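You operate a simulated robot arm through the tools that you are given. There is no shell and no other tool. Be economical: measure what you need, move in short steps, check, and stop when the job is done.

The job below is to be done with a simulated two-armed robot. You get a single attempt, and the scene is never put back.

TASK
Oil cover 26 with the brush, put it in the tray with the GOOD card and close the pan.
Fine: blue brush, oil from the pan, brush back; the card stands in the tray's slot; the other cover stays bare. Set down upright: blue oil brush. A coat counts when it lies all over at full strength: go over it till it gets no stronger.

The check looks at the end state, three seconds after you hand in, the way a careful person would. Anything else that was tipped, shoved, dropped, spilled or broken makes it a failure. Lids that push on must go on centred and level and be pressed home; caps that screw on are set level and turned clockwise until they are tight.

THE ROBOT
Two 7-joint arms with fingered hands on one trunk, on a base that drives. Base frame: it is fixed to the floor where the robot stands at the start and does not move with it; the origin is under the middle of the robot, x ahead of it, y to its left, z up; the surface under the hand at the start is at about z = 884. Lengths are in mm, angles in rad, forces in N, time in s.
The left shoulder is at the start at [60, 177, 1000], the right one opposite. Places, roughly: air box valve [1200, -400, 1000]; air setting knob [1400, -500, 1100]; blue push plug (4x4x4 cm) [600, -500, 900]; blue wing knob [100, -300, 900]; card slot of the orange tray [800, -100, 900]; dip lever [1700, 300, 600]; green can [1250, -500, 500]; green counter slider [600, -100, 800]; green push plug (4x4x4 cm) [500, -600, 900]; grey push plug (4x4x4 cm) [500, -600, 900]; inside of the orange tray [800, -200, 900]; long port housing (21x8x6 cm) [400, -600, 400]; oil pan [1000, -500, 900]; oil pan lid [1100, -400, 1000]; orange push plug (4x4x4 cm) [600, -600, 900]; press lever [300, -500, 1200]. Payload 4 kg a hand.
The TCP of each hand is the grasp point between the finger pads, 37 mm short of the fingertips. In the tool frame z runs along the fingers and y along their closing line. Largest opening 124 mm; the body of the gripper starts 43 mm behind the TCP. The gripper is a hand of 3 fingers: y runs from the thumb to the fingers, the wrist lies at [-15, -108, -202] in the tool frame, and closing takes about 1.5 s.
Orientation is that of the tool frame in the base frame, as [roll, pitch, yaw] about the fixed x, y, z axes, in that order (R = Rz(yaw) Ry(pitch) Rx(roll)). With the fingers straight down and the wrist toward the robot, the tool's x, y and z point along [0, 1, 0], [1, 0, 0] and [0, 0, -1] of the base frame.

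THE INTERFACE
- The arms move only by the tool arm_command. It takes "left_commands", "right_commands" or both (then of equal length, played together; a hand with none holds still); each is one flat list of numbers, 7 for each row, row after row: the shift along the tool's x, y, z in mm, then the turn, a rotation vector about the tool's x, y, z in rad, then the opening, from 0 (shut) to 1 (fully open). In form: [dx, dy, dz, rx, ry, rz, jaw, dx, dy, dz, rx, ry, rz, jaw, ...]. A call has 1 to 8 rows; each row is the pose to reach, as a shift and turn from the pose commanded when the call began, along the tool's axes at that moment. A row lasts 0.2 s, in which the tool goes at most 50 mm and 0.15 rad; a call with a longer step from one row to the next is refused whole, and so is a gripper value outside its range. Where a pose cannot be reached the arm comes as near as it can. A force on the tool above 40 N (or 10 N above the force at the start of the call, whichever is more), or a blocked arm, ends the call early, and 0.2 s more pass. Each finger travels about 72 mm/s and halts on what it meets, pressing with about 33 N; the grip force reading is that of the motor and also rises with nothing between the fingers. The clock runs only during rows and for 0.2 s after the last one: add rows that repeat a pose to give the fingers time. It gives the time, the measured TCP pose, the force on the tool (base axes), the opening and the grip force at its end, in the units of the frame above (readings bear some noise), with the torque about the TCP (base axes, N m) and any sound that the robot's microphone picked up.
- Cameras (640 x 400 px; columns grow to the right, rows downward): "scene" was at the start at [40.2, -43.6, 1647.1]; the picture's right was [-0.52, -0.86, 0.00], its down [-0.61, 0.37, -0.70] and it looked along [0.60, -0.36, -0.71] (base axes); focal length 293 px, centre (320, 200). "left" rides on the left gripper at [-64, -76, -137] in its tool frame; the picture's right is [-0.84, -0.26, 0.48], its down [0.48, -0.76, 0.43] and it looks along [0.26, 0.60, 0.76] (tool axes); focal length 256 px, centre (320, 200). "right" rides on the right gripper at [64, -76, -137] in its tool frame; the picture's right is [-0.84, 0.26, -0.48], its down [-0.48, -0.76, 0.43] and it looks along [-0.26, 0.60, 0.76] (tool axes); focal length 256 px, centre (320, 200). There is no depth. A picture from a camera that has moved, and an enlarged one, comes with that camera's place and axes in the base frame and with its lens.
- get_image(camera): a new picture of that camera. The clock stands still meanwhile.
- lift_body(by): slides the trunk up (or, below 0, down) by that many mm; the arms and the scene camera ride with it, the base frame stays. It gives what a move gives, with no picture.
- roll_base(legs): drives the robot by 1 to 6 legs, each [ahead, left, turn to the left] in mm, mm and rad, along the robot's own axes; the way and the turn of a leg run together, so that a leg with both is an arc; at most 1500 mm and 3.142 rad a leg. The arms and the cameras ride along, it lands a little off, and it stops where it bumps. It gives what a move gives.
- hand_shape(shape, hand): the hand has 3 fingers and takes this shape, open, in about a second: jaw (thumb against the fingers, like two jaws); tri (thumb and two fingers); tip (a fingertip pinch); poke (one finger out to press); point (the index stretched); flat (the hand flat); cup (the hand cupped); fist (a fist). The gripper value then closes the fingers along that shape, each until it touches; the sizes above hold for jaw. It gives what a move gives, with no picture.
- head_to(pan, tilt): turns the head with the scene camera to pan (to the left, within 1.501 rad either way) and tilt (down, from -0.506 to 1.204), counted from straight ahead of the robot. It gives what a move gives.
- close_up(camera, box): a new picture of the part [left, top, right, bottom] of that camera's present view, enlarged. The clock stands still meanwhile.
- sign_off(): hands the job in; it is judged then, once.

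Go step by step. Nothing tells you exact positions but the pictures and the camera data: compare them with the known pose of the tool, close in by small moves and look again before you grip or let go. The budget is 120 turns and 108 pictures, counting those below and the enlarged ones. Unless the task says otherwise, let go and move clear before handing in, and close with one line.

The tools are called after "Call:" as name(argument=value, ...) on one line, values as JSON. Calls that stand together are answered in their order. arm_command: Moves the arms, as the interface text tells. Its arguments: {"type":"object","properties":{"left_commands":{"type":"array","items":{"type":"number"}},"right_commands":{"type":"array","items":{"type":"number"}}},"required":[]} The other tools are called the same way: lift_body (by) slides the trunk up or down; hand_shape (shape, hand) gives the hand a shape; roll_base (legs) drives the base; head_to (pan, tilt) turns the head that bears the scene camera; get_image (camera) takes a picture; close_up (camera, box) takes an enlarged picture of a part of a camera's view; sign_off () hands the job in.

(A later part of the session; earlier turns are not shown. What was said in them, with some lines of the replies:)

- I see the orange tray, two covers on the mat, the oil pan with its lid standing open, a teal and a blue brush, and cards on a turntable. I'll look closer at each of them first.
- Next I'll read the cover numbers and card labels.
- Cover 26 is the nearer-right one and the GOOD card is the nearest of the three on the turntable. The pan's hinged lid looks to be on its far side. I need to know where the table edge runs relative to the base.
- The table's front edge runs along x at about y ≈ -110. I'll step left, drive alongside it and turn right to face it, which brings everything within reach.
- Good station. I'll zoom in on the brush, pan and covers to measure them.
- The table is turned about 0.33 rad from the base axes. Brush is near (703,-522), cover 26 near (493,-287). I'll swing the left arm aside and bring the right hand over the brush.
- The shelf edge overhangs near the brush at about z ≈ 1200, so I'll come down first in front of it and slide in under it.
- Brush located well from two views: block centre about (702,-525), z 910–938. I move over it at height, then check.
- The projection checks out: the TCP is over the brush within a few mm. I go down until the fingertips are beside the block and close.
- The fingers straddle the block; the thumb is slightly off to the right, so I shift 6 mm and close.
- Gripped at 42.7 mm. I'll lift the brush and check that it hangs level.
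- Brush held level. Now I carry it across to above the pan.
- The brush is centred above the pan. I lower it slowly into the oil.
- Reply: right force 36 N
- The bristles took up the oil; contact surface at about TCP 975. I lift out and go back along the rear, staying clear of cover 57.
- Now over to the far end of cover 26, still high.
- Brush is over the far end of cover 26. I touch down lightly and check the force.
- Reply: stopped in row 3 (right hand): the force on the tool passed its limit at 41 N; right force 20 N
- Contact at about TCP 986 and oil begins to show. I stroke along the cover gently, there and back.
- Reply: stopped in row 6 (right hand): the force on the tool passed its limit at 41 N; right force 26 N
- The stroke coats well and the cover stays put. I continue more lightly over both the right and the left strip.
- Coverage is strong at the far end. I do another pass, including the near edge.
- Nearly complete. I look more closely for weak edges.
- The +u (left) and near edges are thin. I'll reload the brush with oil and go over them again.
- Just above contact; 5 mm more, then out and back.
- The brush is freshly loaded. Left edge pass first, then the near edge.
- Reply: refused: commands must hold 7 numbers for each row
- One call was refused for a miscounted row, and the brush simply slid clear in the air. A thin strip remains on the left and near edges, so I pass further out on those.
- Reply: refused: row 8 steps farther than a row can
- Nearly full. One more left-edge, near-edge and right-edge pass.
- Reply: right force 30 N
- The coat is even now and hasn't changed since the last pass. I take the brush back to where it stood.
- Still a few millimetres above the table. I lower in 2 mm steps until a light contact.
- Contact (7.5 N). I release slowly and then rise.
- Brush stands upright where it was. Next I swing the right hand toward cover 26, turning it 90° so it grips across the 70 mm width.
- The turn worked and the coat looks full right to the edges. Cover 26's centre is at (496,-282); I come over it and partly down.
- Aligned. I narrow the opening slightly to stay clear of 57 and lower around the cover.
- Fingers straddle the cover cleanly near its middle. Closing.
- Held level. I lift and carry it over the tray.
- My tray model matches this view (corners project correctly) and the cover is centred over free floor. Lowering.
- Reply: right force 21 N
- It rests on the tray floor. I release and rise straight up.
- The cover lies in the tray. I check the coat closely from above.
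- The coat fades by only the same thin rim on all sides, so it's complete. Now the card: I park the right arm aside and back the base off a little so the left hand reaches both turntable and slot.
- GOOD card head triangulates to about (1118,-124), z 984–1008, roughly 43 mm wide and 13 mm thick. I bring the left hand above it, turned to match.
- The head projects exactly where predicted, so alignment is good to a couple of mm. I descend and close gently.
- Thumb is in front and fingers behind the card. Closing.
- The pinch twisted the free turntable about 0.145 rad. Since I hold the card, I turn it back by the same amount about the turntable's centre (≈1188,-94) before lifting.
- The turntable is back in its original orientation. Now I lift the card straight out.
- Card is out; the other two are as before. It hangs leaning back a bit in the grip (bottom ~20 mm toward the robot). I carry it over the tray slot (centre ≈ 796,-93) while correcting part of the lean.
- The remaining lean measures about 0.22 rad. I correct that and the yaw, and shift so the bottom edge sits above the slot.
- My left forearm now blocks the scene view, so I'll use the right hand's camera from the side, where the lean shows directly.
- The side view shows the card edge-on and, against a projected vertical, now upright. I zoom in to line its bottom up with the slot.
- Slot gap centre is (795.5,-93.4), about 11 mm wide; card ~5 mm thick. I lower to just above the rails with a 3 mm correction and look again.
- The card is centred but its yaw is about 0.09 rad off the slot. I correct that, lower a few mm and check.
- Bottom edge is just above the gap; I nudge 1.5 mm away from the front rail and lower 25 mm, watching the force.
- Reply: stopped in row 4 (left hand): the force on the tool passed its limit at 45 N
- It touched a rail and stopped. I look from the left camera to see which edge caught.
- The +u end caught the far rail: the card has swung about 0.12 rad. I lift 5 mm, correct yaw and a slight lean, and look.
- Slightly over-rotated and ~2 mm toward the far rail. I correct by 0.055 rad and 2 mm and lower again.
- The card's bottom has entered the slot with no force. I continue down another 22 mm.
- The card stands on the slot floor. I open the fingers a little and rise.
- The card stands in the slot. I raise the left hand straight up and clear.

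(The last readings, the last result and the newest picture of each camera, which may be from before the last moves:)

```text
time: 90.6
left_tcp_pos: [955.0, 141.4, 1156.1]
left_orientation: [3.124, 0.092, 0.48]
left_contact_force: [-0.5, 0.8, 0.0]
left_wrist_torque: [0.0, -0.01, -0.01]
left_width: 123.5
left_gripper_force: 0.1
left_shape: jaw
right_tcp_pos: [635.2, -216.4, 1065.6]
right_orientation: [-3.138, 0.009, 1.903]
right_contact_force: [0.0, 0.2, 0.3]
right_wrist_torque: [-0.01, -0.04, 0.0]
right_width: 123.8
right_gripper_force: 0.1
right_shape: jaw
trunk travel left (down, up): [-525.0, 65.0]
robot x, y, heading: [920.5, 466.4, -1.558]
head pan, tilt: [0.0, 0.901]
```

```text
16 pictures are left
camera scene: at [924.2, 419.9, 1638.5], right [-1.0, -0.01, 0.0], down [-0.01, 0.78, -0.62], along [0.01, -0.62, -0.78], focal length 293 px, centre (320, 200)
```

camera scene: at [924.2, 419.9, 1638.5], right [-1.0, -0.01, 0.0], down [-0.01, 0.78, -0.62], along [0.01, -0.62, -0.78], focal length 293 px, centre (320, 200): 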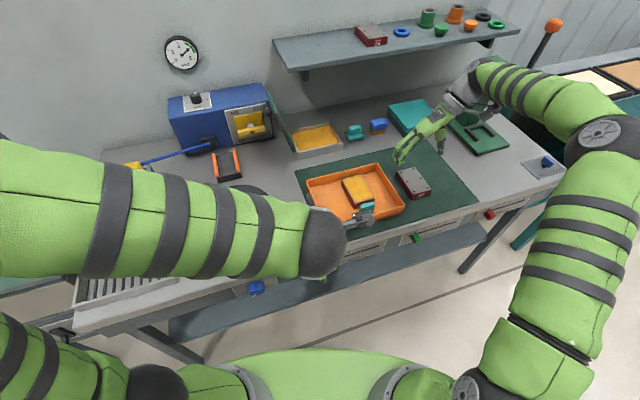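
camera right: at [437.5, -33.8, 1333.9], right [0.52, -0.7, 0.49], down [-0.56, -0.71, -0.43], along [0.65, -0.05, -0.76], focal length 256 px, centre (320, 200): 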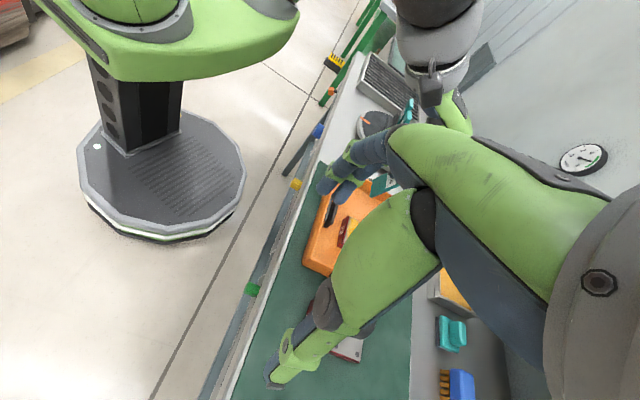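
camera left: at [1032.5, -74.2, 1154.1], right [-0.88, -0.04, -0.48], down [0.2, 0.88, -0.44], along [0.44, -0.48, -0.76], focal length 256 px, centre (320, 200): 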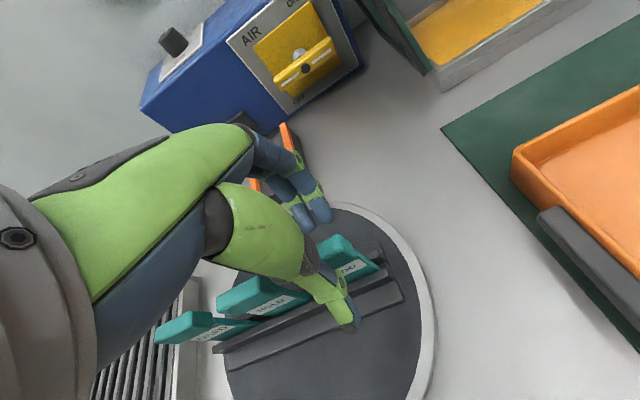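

Card placed. Now the lid: I zoom in on it to find its top edge and opening angle.

Call:
close_up(camera="scene", box=[240, 80, 360, 170])

Call:
close_up(camera="scene", box=[300, 150, 440, 250])

```text
4.44 times, centred on (300, 125) of scene
camera zoom: at [924.2, 419.9, 1638.5], right [-1.0, -0.01, 0.0], down [-0.01, 0.78, -0.62], along [0.01, -0.62, -0.78], focal length 1302 px, centre (409, 533)
```

zoom: 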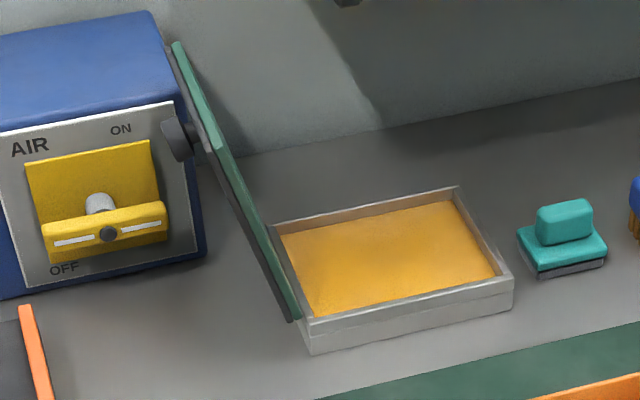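

```text
4.00 times, centred on (370, 200) of scene
camera zoom: at [924.2, 419.9, 1638.5], right [-1.0, -0.01, 0.0], down [-0.01, 0.78, -0.62], along [0.01, -0.62, -0.78], focal length 1172 px, centre (120, 200)
```

zoom: 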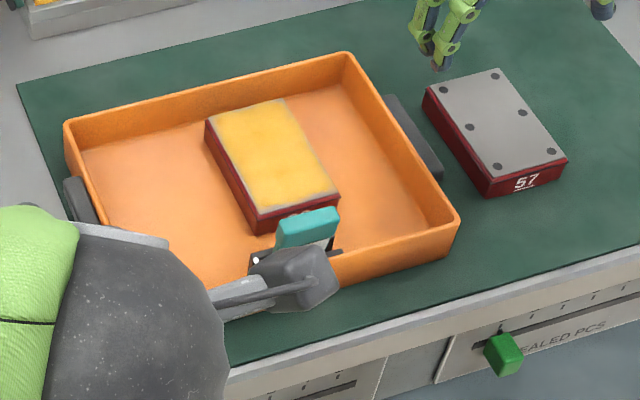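

The lid leans about 20° past vertical (hinge centre ≈ (1031,-424,925), top at z ≈ 1091), and the space on its left is free. I bring the closed left hand high to that side.

Call:
arm_command(left_commands=[-7, 45, -8, 0, 0.01, 0.02, 0.8, -15, 90, -16, 0, 0.02, 0.04, 0.5, -22, 135, -24, 0, 0.04, 0.06, 0.2, -29, 180, -32, 0.01, 0.05, 0.08, 0, -37, 225, -36, 0.01, 0.06, 0.1, 0, -44, 270, -40, 0.01, 0.07, 0.12, 0, -51, 315, -42, 0.014, 0.08, 0.14, 0, -59, 360, -43, 0.014, 0.089, 0.149, 0])

Call:
arm_command(left_commands=[0, 45, 0, 0, 0, 0, 0, 0, 90, 0, 0, 0, 0, 0, 0, 135, 0, 0, 0, 0, 0])

Call:
close_up(camera="scene", box=[220, 60, 360, 170])

```text
time: 92.4
left_tcp_pos: [1073.4, -202.2, 1212.9]
left_orientation: [3.129, 0.0, 0.333]
left_contact_force: [0.0, -0.2, 0.6]
left_wrist_torque: [0.02, -0.03, 0.02]
left_width: 0.0
left_gripper_force: 32.8
left_shape: jaw
right_tcp_pos: [634.4, -217.0, 1064.3]
right_orientation: [-3.14, 0.007, 1.903]
right_contact_force: [0.1, 0.4, -0.2]
right_wrist_torque: [0.01, -0.04, 0.0]
right_width: 123.6
right_gripper_force: 0.0
right_shape: jaw
trunk travel left (down, up): [-525.0, 65.0]
robot x, y, heading: [920.3, 467.2, -1.557]
head pan, tilt: [0.0, 0.901]
```

```text
time: 93.2
left_tcp_pos: [1118.9, -327.1, 1213.2]
left_orientation: [3.131, 0.0, 0.334]
left_contact_force: [-0.2, 0.2, 0.6]
left_wrist_torque: [0.0, -0.04, -0.02]
left_width: 0.0
left_gripper_force: 32.8
left_shape: jaw
right_tcp_pos: [634.9, -217.8, 1064.3]
right_orientation: [-3.14, 0.007, 1.903]
right_contact_force: [-0.3, 0.1, -0.1]
right_wrist_torque: [0.01, 0.0, 0.01]
right_width: 123.4
right_gripper_force: 0.1
right_shape: jaw
trunk travel left (down, up): [-525.0, 65.0]
robot x, y, heading: [921.4, 469.5, -1.564]
head pan, tilt: [0.0, 0.901]
```

```text
3.64 times, centred on (290, 115) of scene
camera zoom: at [923.1, 418.0, 1638.4], right [-1.0, -0.01, 0.0], down [-0.01, 0.78, -0.62], along [0.01, -0.62, -0.78], focal length 1065 px, centre (429, 509)
```

zoom: 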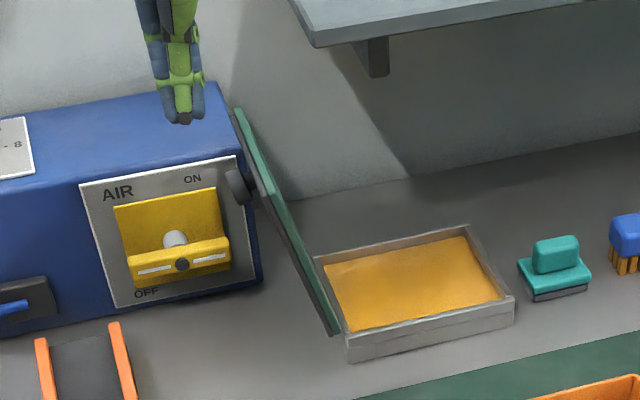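

I come down beside the lid's outer face, near its front part and clear of the yellow valve.

Call:
arm_command(left_commands=[-6, 38, 0, 0, 0, 0, 0, -6, 38, 40, 0, 0, 0, 0, -6, 38, 80, 0, 0, 0, 0, -6, 38, 120, 0, 0, 0, 0, -6, 38, 141, 0, 0, 0, 0])

Call:
close_up(camera="scene", box=[220, 60, 360, 170])

```text
time: 94.4
left_tcp_pos: [1124.7, -367.2, 1076.3]
left_orientation: [3.128, -0.001, 0.334]
left_contact_force: [0.3, 0.0, -0.9]
left_wrist_torque: [-0.01, 0.02, -0.01]
left_width: 0.1
left_gripper_force: 33.9
left_shape: jaw
right_tcp_pos: [635.0, -215.8, 1063.6]
right_orientation: [-3.136, 0.008, 1.902]
right_contact_force: [-0.2, -0.2, 0.1]
right_wrist_torque: [0.03, 0.0, 0.01]
right_width: 123.7
right_gripper_force: 0.0
right_shape: jaw
trunk travel left (down, up): [-525.0, 65.0]
robot x, y, heading: [919.1, 462.7, -1.556]
head pan, tilt: [0.0, 0.901]
```

```text
3.64 times, centred on (290, 115) of scene
camera zoom: at [923.0, 419.2, 1638.5], right [-1.0, -0.01, 0.0], down [-0.01, 0.78, -0.62], along [0.01, -0.62, -0.78], focal length 1065 px, centre (429, 509)
```

zoom: 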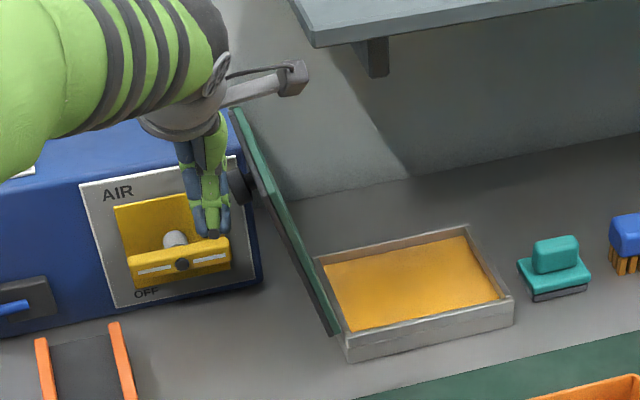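

Clear of everything. I push the lid over toward the pan step by step.

Call:
arm_command(left_commands=[-20, 0, 0, 0, 0, 0, 0, -40, 0, 0, 0, 0, 0, 0, -58, 0, 0, 0, 0, 0, 0, -76, 0, 0, 0, 0, 0, 0, -94, 0, 0, 0, 0, 0, 0, -112, 0, 2, 0, 0, 0, 0, -126, 0, 5, 0, 0, 0, 0])

Call:
close_up(camera="scene", box=[220, 60, 360, 170])

```text
time: 96.0
left_tcp_pos: [1004.7, -407.1, 1069.2]
left_orientation: [3.13, 0.0, 0.334]
left_contact_force: [-0.5, 0.5, 0.4]
left_wrist_torque: [0.02, -0.01, -0.01]
left_width: 0.1
left_gripper_force: 33.0
left_shape: jaw
right_tcp_pos: [633.5, -216.0, 1064.5]
right_orientation: [-3.138, 0.007, 1.902]
right_contact_force: [-0.3, 0.5, -0.4]
right_wrist_torque: [-0.02, -0.04, 0.0]
right_width: 123.7
right_gripper_force: 0.1
right_shape: jaw
trunk travel left (down, up): [-525.0, 65.0]
robot x, y, heading: [922.3, 465.3, -1.557]
head pan, tilt: [0.0, 0.901]
```

```text
3.64 times, centred on (290, 115) of scene
camera zoom: at [922.7, 419.3, 1638.5], right [-1.0, -0.01, 0.0], down [-0.01, 0.78, -0.62], along [0.01, -0.62, -0.78], focal length 1065 px, centre (429, 509)
```

zoom: 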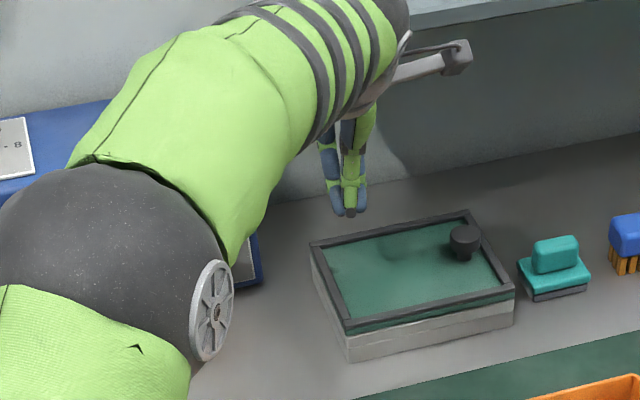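

The lid has dropped shut. I press it down lightly to make sure it's home.

Call:
arm_command(left_commands=[-35, 8, 0, 0, 0, 0, 0, -65, 15, 30, 0, 0, 0, 0, -65, 15, 65, 0, 0, 0, 0, -65, 15, 85, 0, 0, 0, 0, -65, 15, 92, 0, 0, 0, 0, -65, 15, 98, 0, 0, 0, 0, -65, 15, 103, 0, 0, 0, 0])

Call:
close_up(camera="scene", box=[270, 100, 350, 160])

```text
time: 97.6
left_tcp_pos: [952.9, -436.5, 967.0]
left_orientation: [3.129, -0.001, 0.335]
left_contact_force: [-0.4, -0.4, -0.6]
left_wrist_torque: [-0.01, -0.01, 0.0]
left_width: 0.0
left_gripper_force: 33.5
left_shape: jaw
left hand out of reach, approached as far as the arm can: row 2, 3, 4, 5, 6, 7
right_tcp_pos: [634.2, -217.2, 1063.6]
right_orientation: [-3.139, 0.008, 1.902]
right_contact_force: [0.4, 0.7, -0.3]
right_wrist_torque: [0.02, -0.01, 0.03]
right_width: 123.9
right_gripper_force: 0.0
right_shape: jaw
trunk travel left (down, up): [-525.0, 65.0]
robot x, y, heading: [919.9, 468.6, -1.558]
head pan, tilt: [0.0, 0.901]
```

```text
6.67 times, centred on (310, 130) of scene
camera zoom: at [922.9, 419.3, 1638.5], right [-1.0, -0.01, 0.0], down [-0.01, 0.78, -0.62], along [0.01, -0.62, -0.78], focal length 1953 px, centre (387, 667)
```

zoom: 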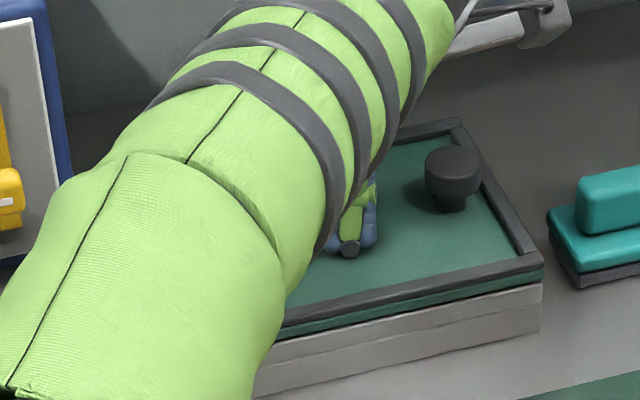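

Call:
arm_command(left_commands=[0, 0, 4, 0, 0, 0, 0, 0, 0, 8, 0, 0, 0, 0, 0, 0, 11, 0, 0, 0, 0])

```text
time: 98.4
left_tcp_pos: [952.2, -437.1, 963.9]
left_orientation: [3.121, 0.004, 0.334]
left_contact_force: [1.8, -2.7, 28.1]
left_wrist_torque: [-0.12, -0.09, 0.0]
left_width: 0.0
left_gripper_force: 33.5
left_shape: jaw
right_tcp_pos: [634.7, -214.6, 1066.6]
right_orientation: [-3.138, 0.011, 1.903]
right_contact_force: [0.8, 0.5, 0.9]
right_wrist_torque: [0.0, 0.01, 0.02]
right_width: 123.8
right_gripper_force: 0.1
right_shape: jaw
trunk travel left (down, up): [-525.0, 65.0]
robot x, y, heading: [923.2, 465.2, -1.557]
head pan, tilt: [0.0, 0.901]
```

28 N against a firm stop: the lid is home. I withdraw both arms and take a final look.

Call:
arm_command(left_commands=[0, 0, -45, 0, 0, 0, 0, 0, 0, -90, 0, 0, 0, 0, 0, 0, -135, 0, 0, 0, 0, 0, -20, -180, 0, 0, 0, 0, 25, -50, -210, 0, 0, 0, 0, 60, -80, -220, 0, 0, 0, 0, 95, -110, -230, 0, 0, 0, 0, 130, -140, -240, 0, 0, 0, 0], right_commands=[0, -10, -30, 0, 0, 0, 1, 0, -20, -60, 0, 0, 0, 1, 0, -40, -90, 0, 0, 0, 1, 20, -70, -110, 0, 0, 0, 1, 40, -100, -120, 0, 0, 0, 1, 60, -130, -120, 0, 0, 0, 1, 80, -160, -120, 0, 0, 0, 1, 80, -160, -120, 0, 0, 0, 1])

Call:
arm_command(left_commands=[40, -20, 0, 0, 0, 0, 0.3, 80, -40, 0, 0, 0, 0, 0.6, 120, -60, 0, 0, 0, 0, 1, 150, -90, 0, 0, 0, 0, 1, 180, -120, 0, 0, 0, 0, 1])

Call:
get_image(camera="scene")

Call:
close_up(camera="scene", box=[290, 100, 450, 240])

```text
time: 100.2
left_tcp_pos: [1029.4, -257.7, 1193.5]
left_orientation: [3.13, 0.001, 0.333]
left_contact_force: [0.1, 0.1, -0.1]
left_wrist_torque: [-0.05, 0.03, 0.01]
left_width: 0.1
left_gripper_force: 32.9
left_shape: jaw
left hand out of reach, approached as far as the arm can: row 3
right_tcp_pos: [455.5, -191.4, 1185.9]
right_orientation: [-3.14, 0.01, 1.902]
right_contact_force: [-0.3, 0.5, -0.5]
right_wrist_torque: [0.0, 0.04, 0.03]
right_width: 123.4
right_gripper_force: 0.1
right_shape: jaw
trunk travel left (down, up): [-525.0, 65.0]
robot x, y, heading: [922.9, 467.2, -1.562]
head pan, tilt: [0.0, 0.901]
```

```text
time: 101.4
left_tcp_pos: [1161.0, -86.0, 1195.1]
left_orientation: [3.128, 0.002, 0.331]
left_contact_force: [0.1, 0.1, -0.1]
left_wrist_torque: [-0.01, 0.04, 0.01]
left_width: 123.7
left_gripper_force: 0.1
left_shape: jaw
right_tcp_pos: [455.7, -191.4, 1185.9]
right_orientation: [-3.138, 0.008, 1.903]
right_contact_force: [0.2, 0.2, -0.3]
right_wrist_torque: [-0.03, -0.02, 0.0]
right_width: 123.8
right_gripper_force: 0.0
right_shape: jaw
trunk travel left (down, up): [-525.0, 65.0]
robot x, y, heading: [926.6, 464.5, -1.56]
head pan, tilt: [0.0, 0.901]
```

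```text
9 pictures are left
camera scene: at [924.5, 420.8, 1638.5], right [-1.0, -0.01, 0.0], down [-0.01, 0.78, -0.62], along [0.01, -0.62, -0.78], focal length 293 px, centre (320, 200)
```

scene: 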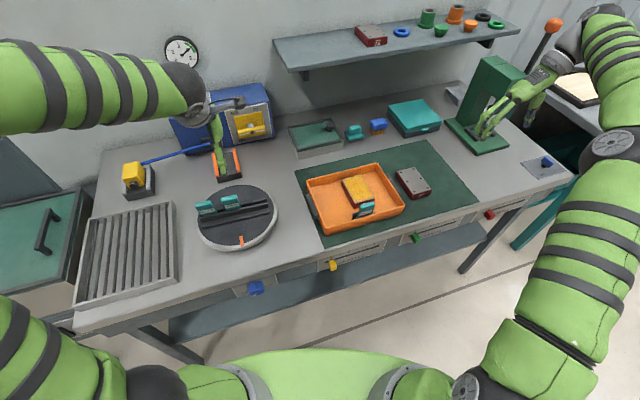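

```text
2.86 times, centred on (370, 170) of scene
camera zoom: at [924.5, 420.8, 1638.5], right [-1.0, -0.01, 0.0], down [-0.01, 0.78, -0.62], along [0.01, -0.62, -0.78], focal length 837 px, centre (177, 286)
```

zoom: 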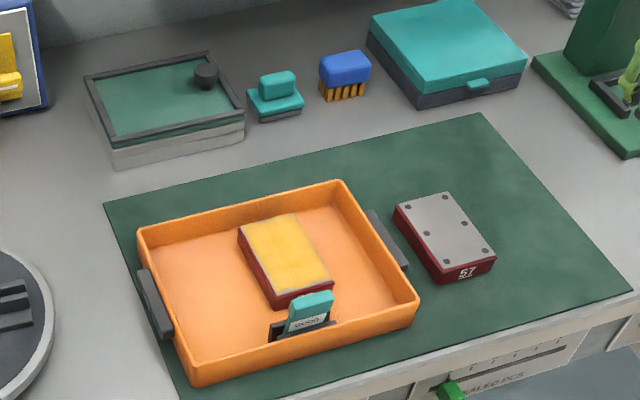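

All in place; a last close look at card and coat, and at the lid.

Call:
close_up(camera="scene", box=[340, 165, 390, 225])

Call:
close_up(camera="scene", box=[280, 105, 400, 165])

```text
6.67 times, centred on (365, 195) of scene
camera zoom: at [924.5, 420.8, 1638.5], right [-1.0, -0.01, 0.0], down [-0.01, 0.78, -0.62], along [0.01, -0.62, -0.78], focal length 1953 px, centre (20, 233)
```

zoom: 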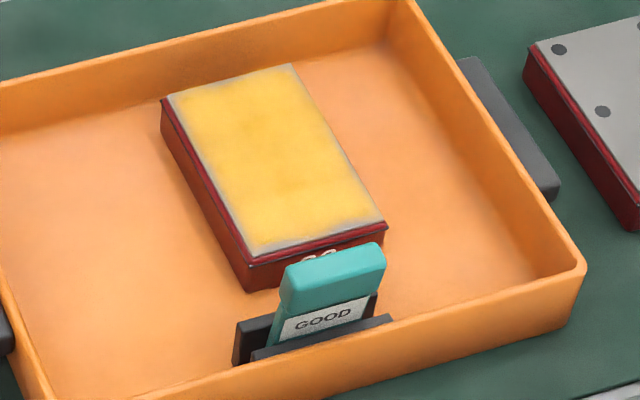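

```text
5.33 times, centred on (340, 135) of scene
camera zoom: at [924.5, 420.8, 1638.5], right [-1.0, -0.01, 0.0], down [-0.01, 0.78, -0.62], along [0.01, -0.62, -0.78], focal length 1563 px, centre (213, 547)
```

zoom: 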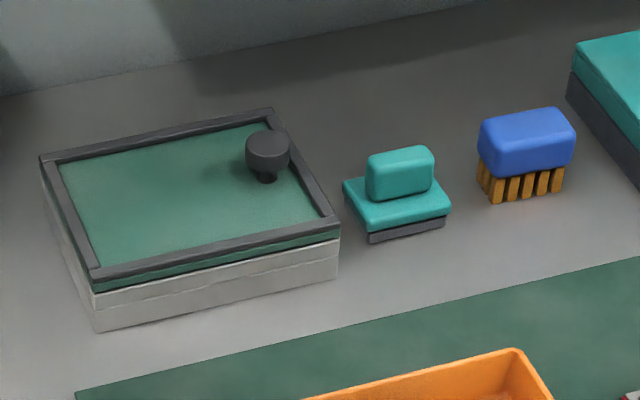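

Cover 26 is oiled and in the tray with GOOD standing in the slot. The blue brush is back upright, the pan is closed, cover 57 is bare, and both hands are clear, so I'm handing in.

Call:
sign_off()

```text
The job is handed in.
```

I oiled cover 26 and put it in the tray with the GOOD card in the slot, set the blue brush back upright, closed the pan and handed the job in; the coat is full except for a thin paler rim at the edges, which did not change on the last pass.
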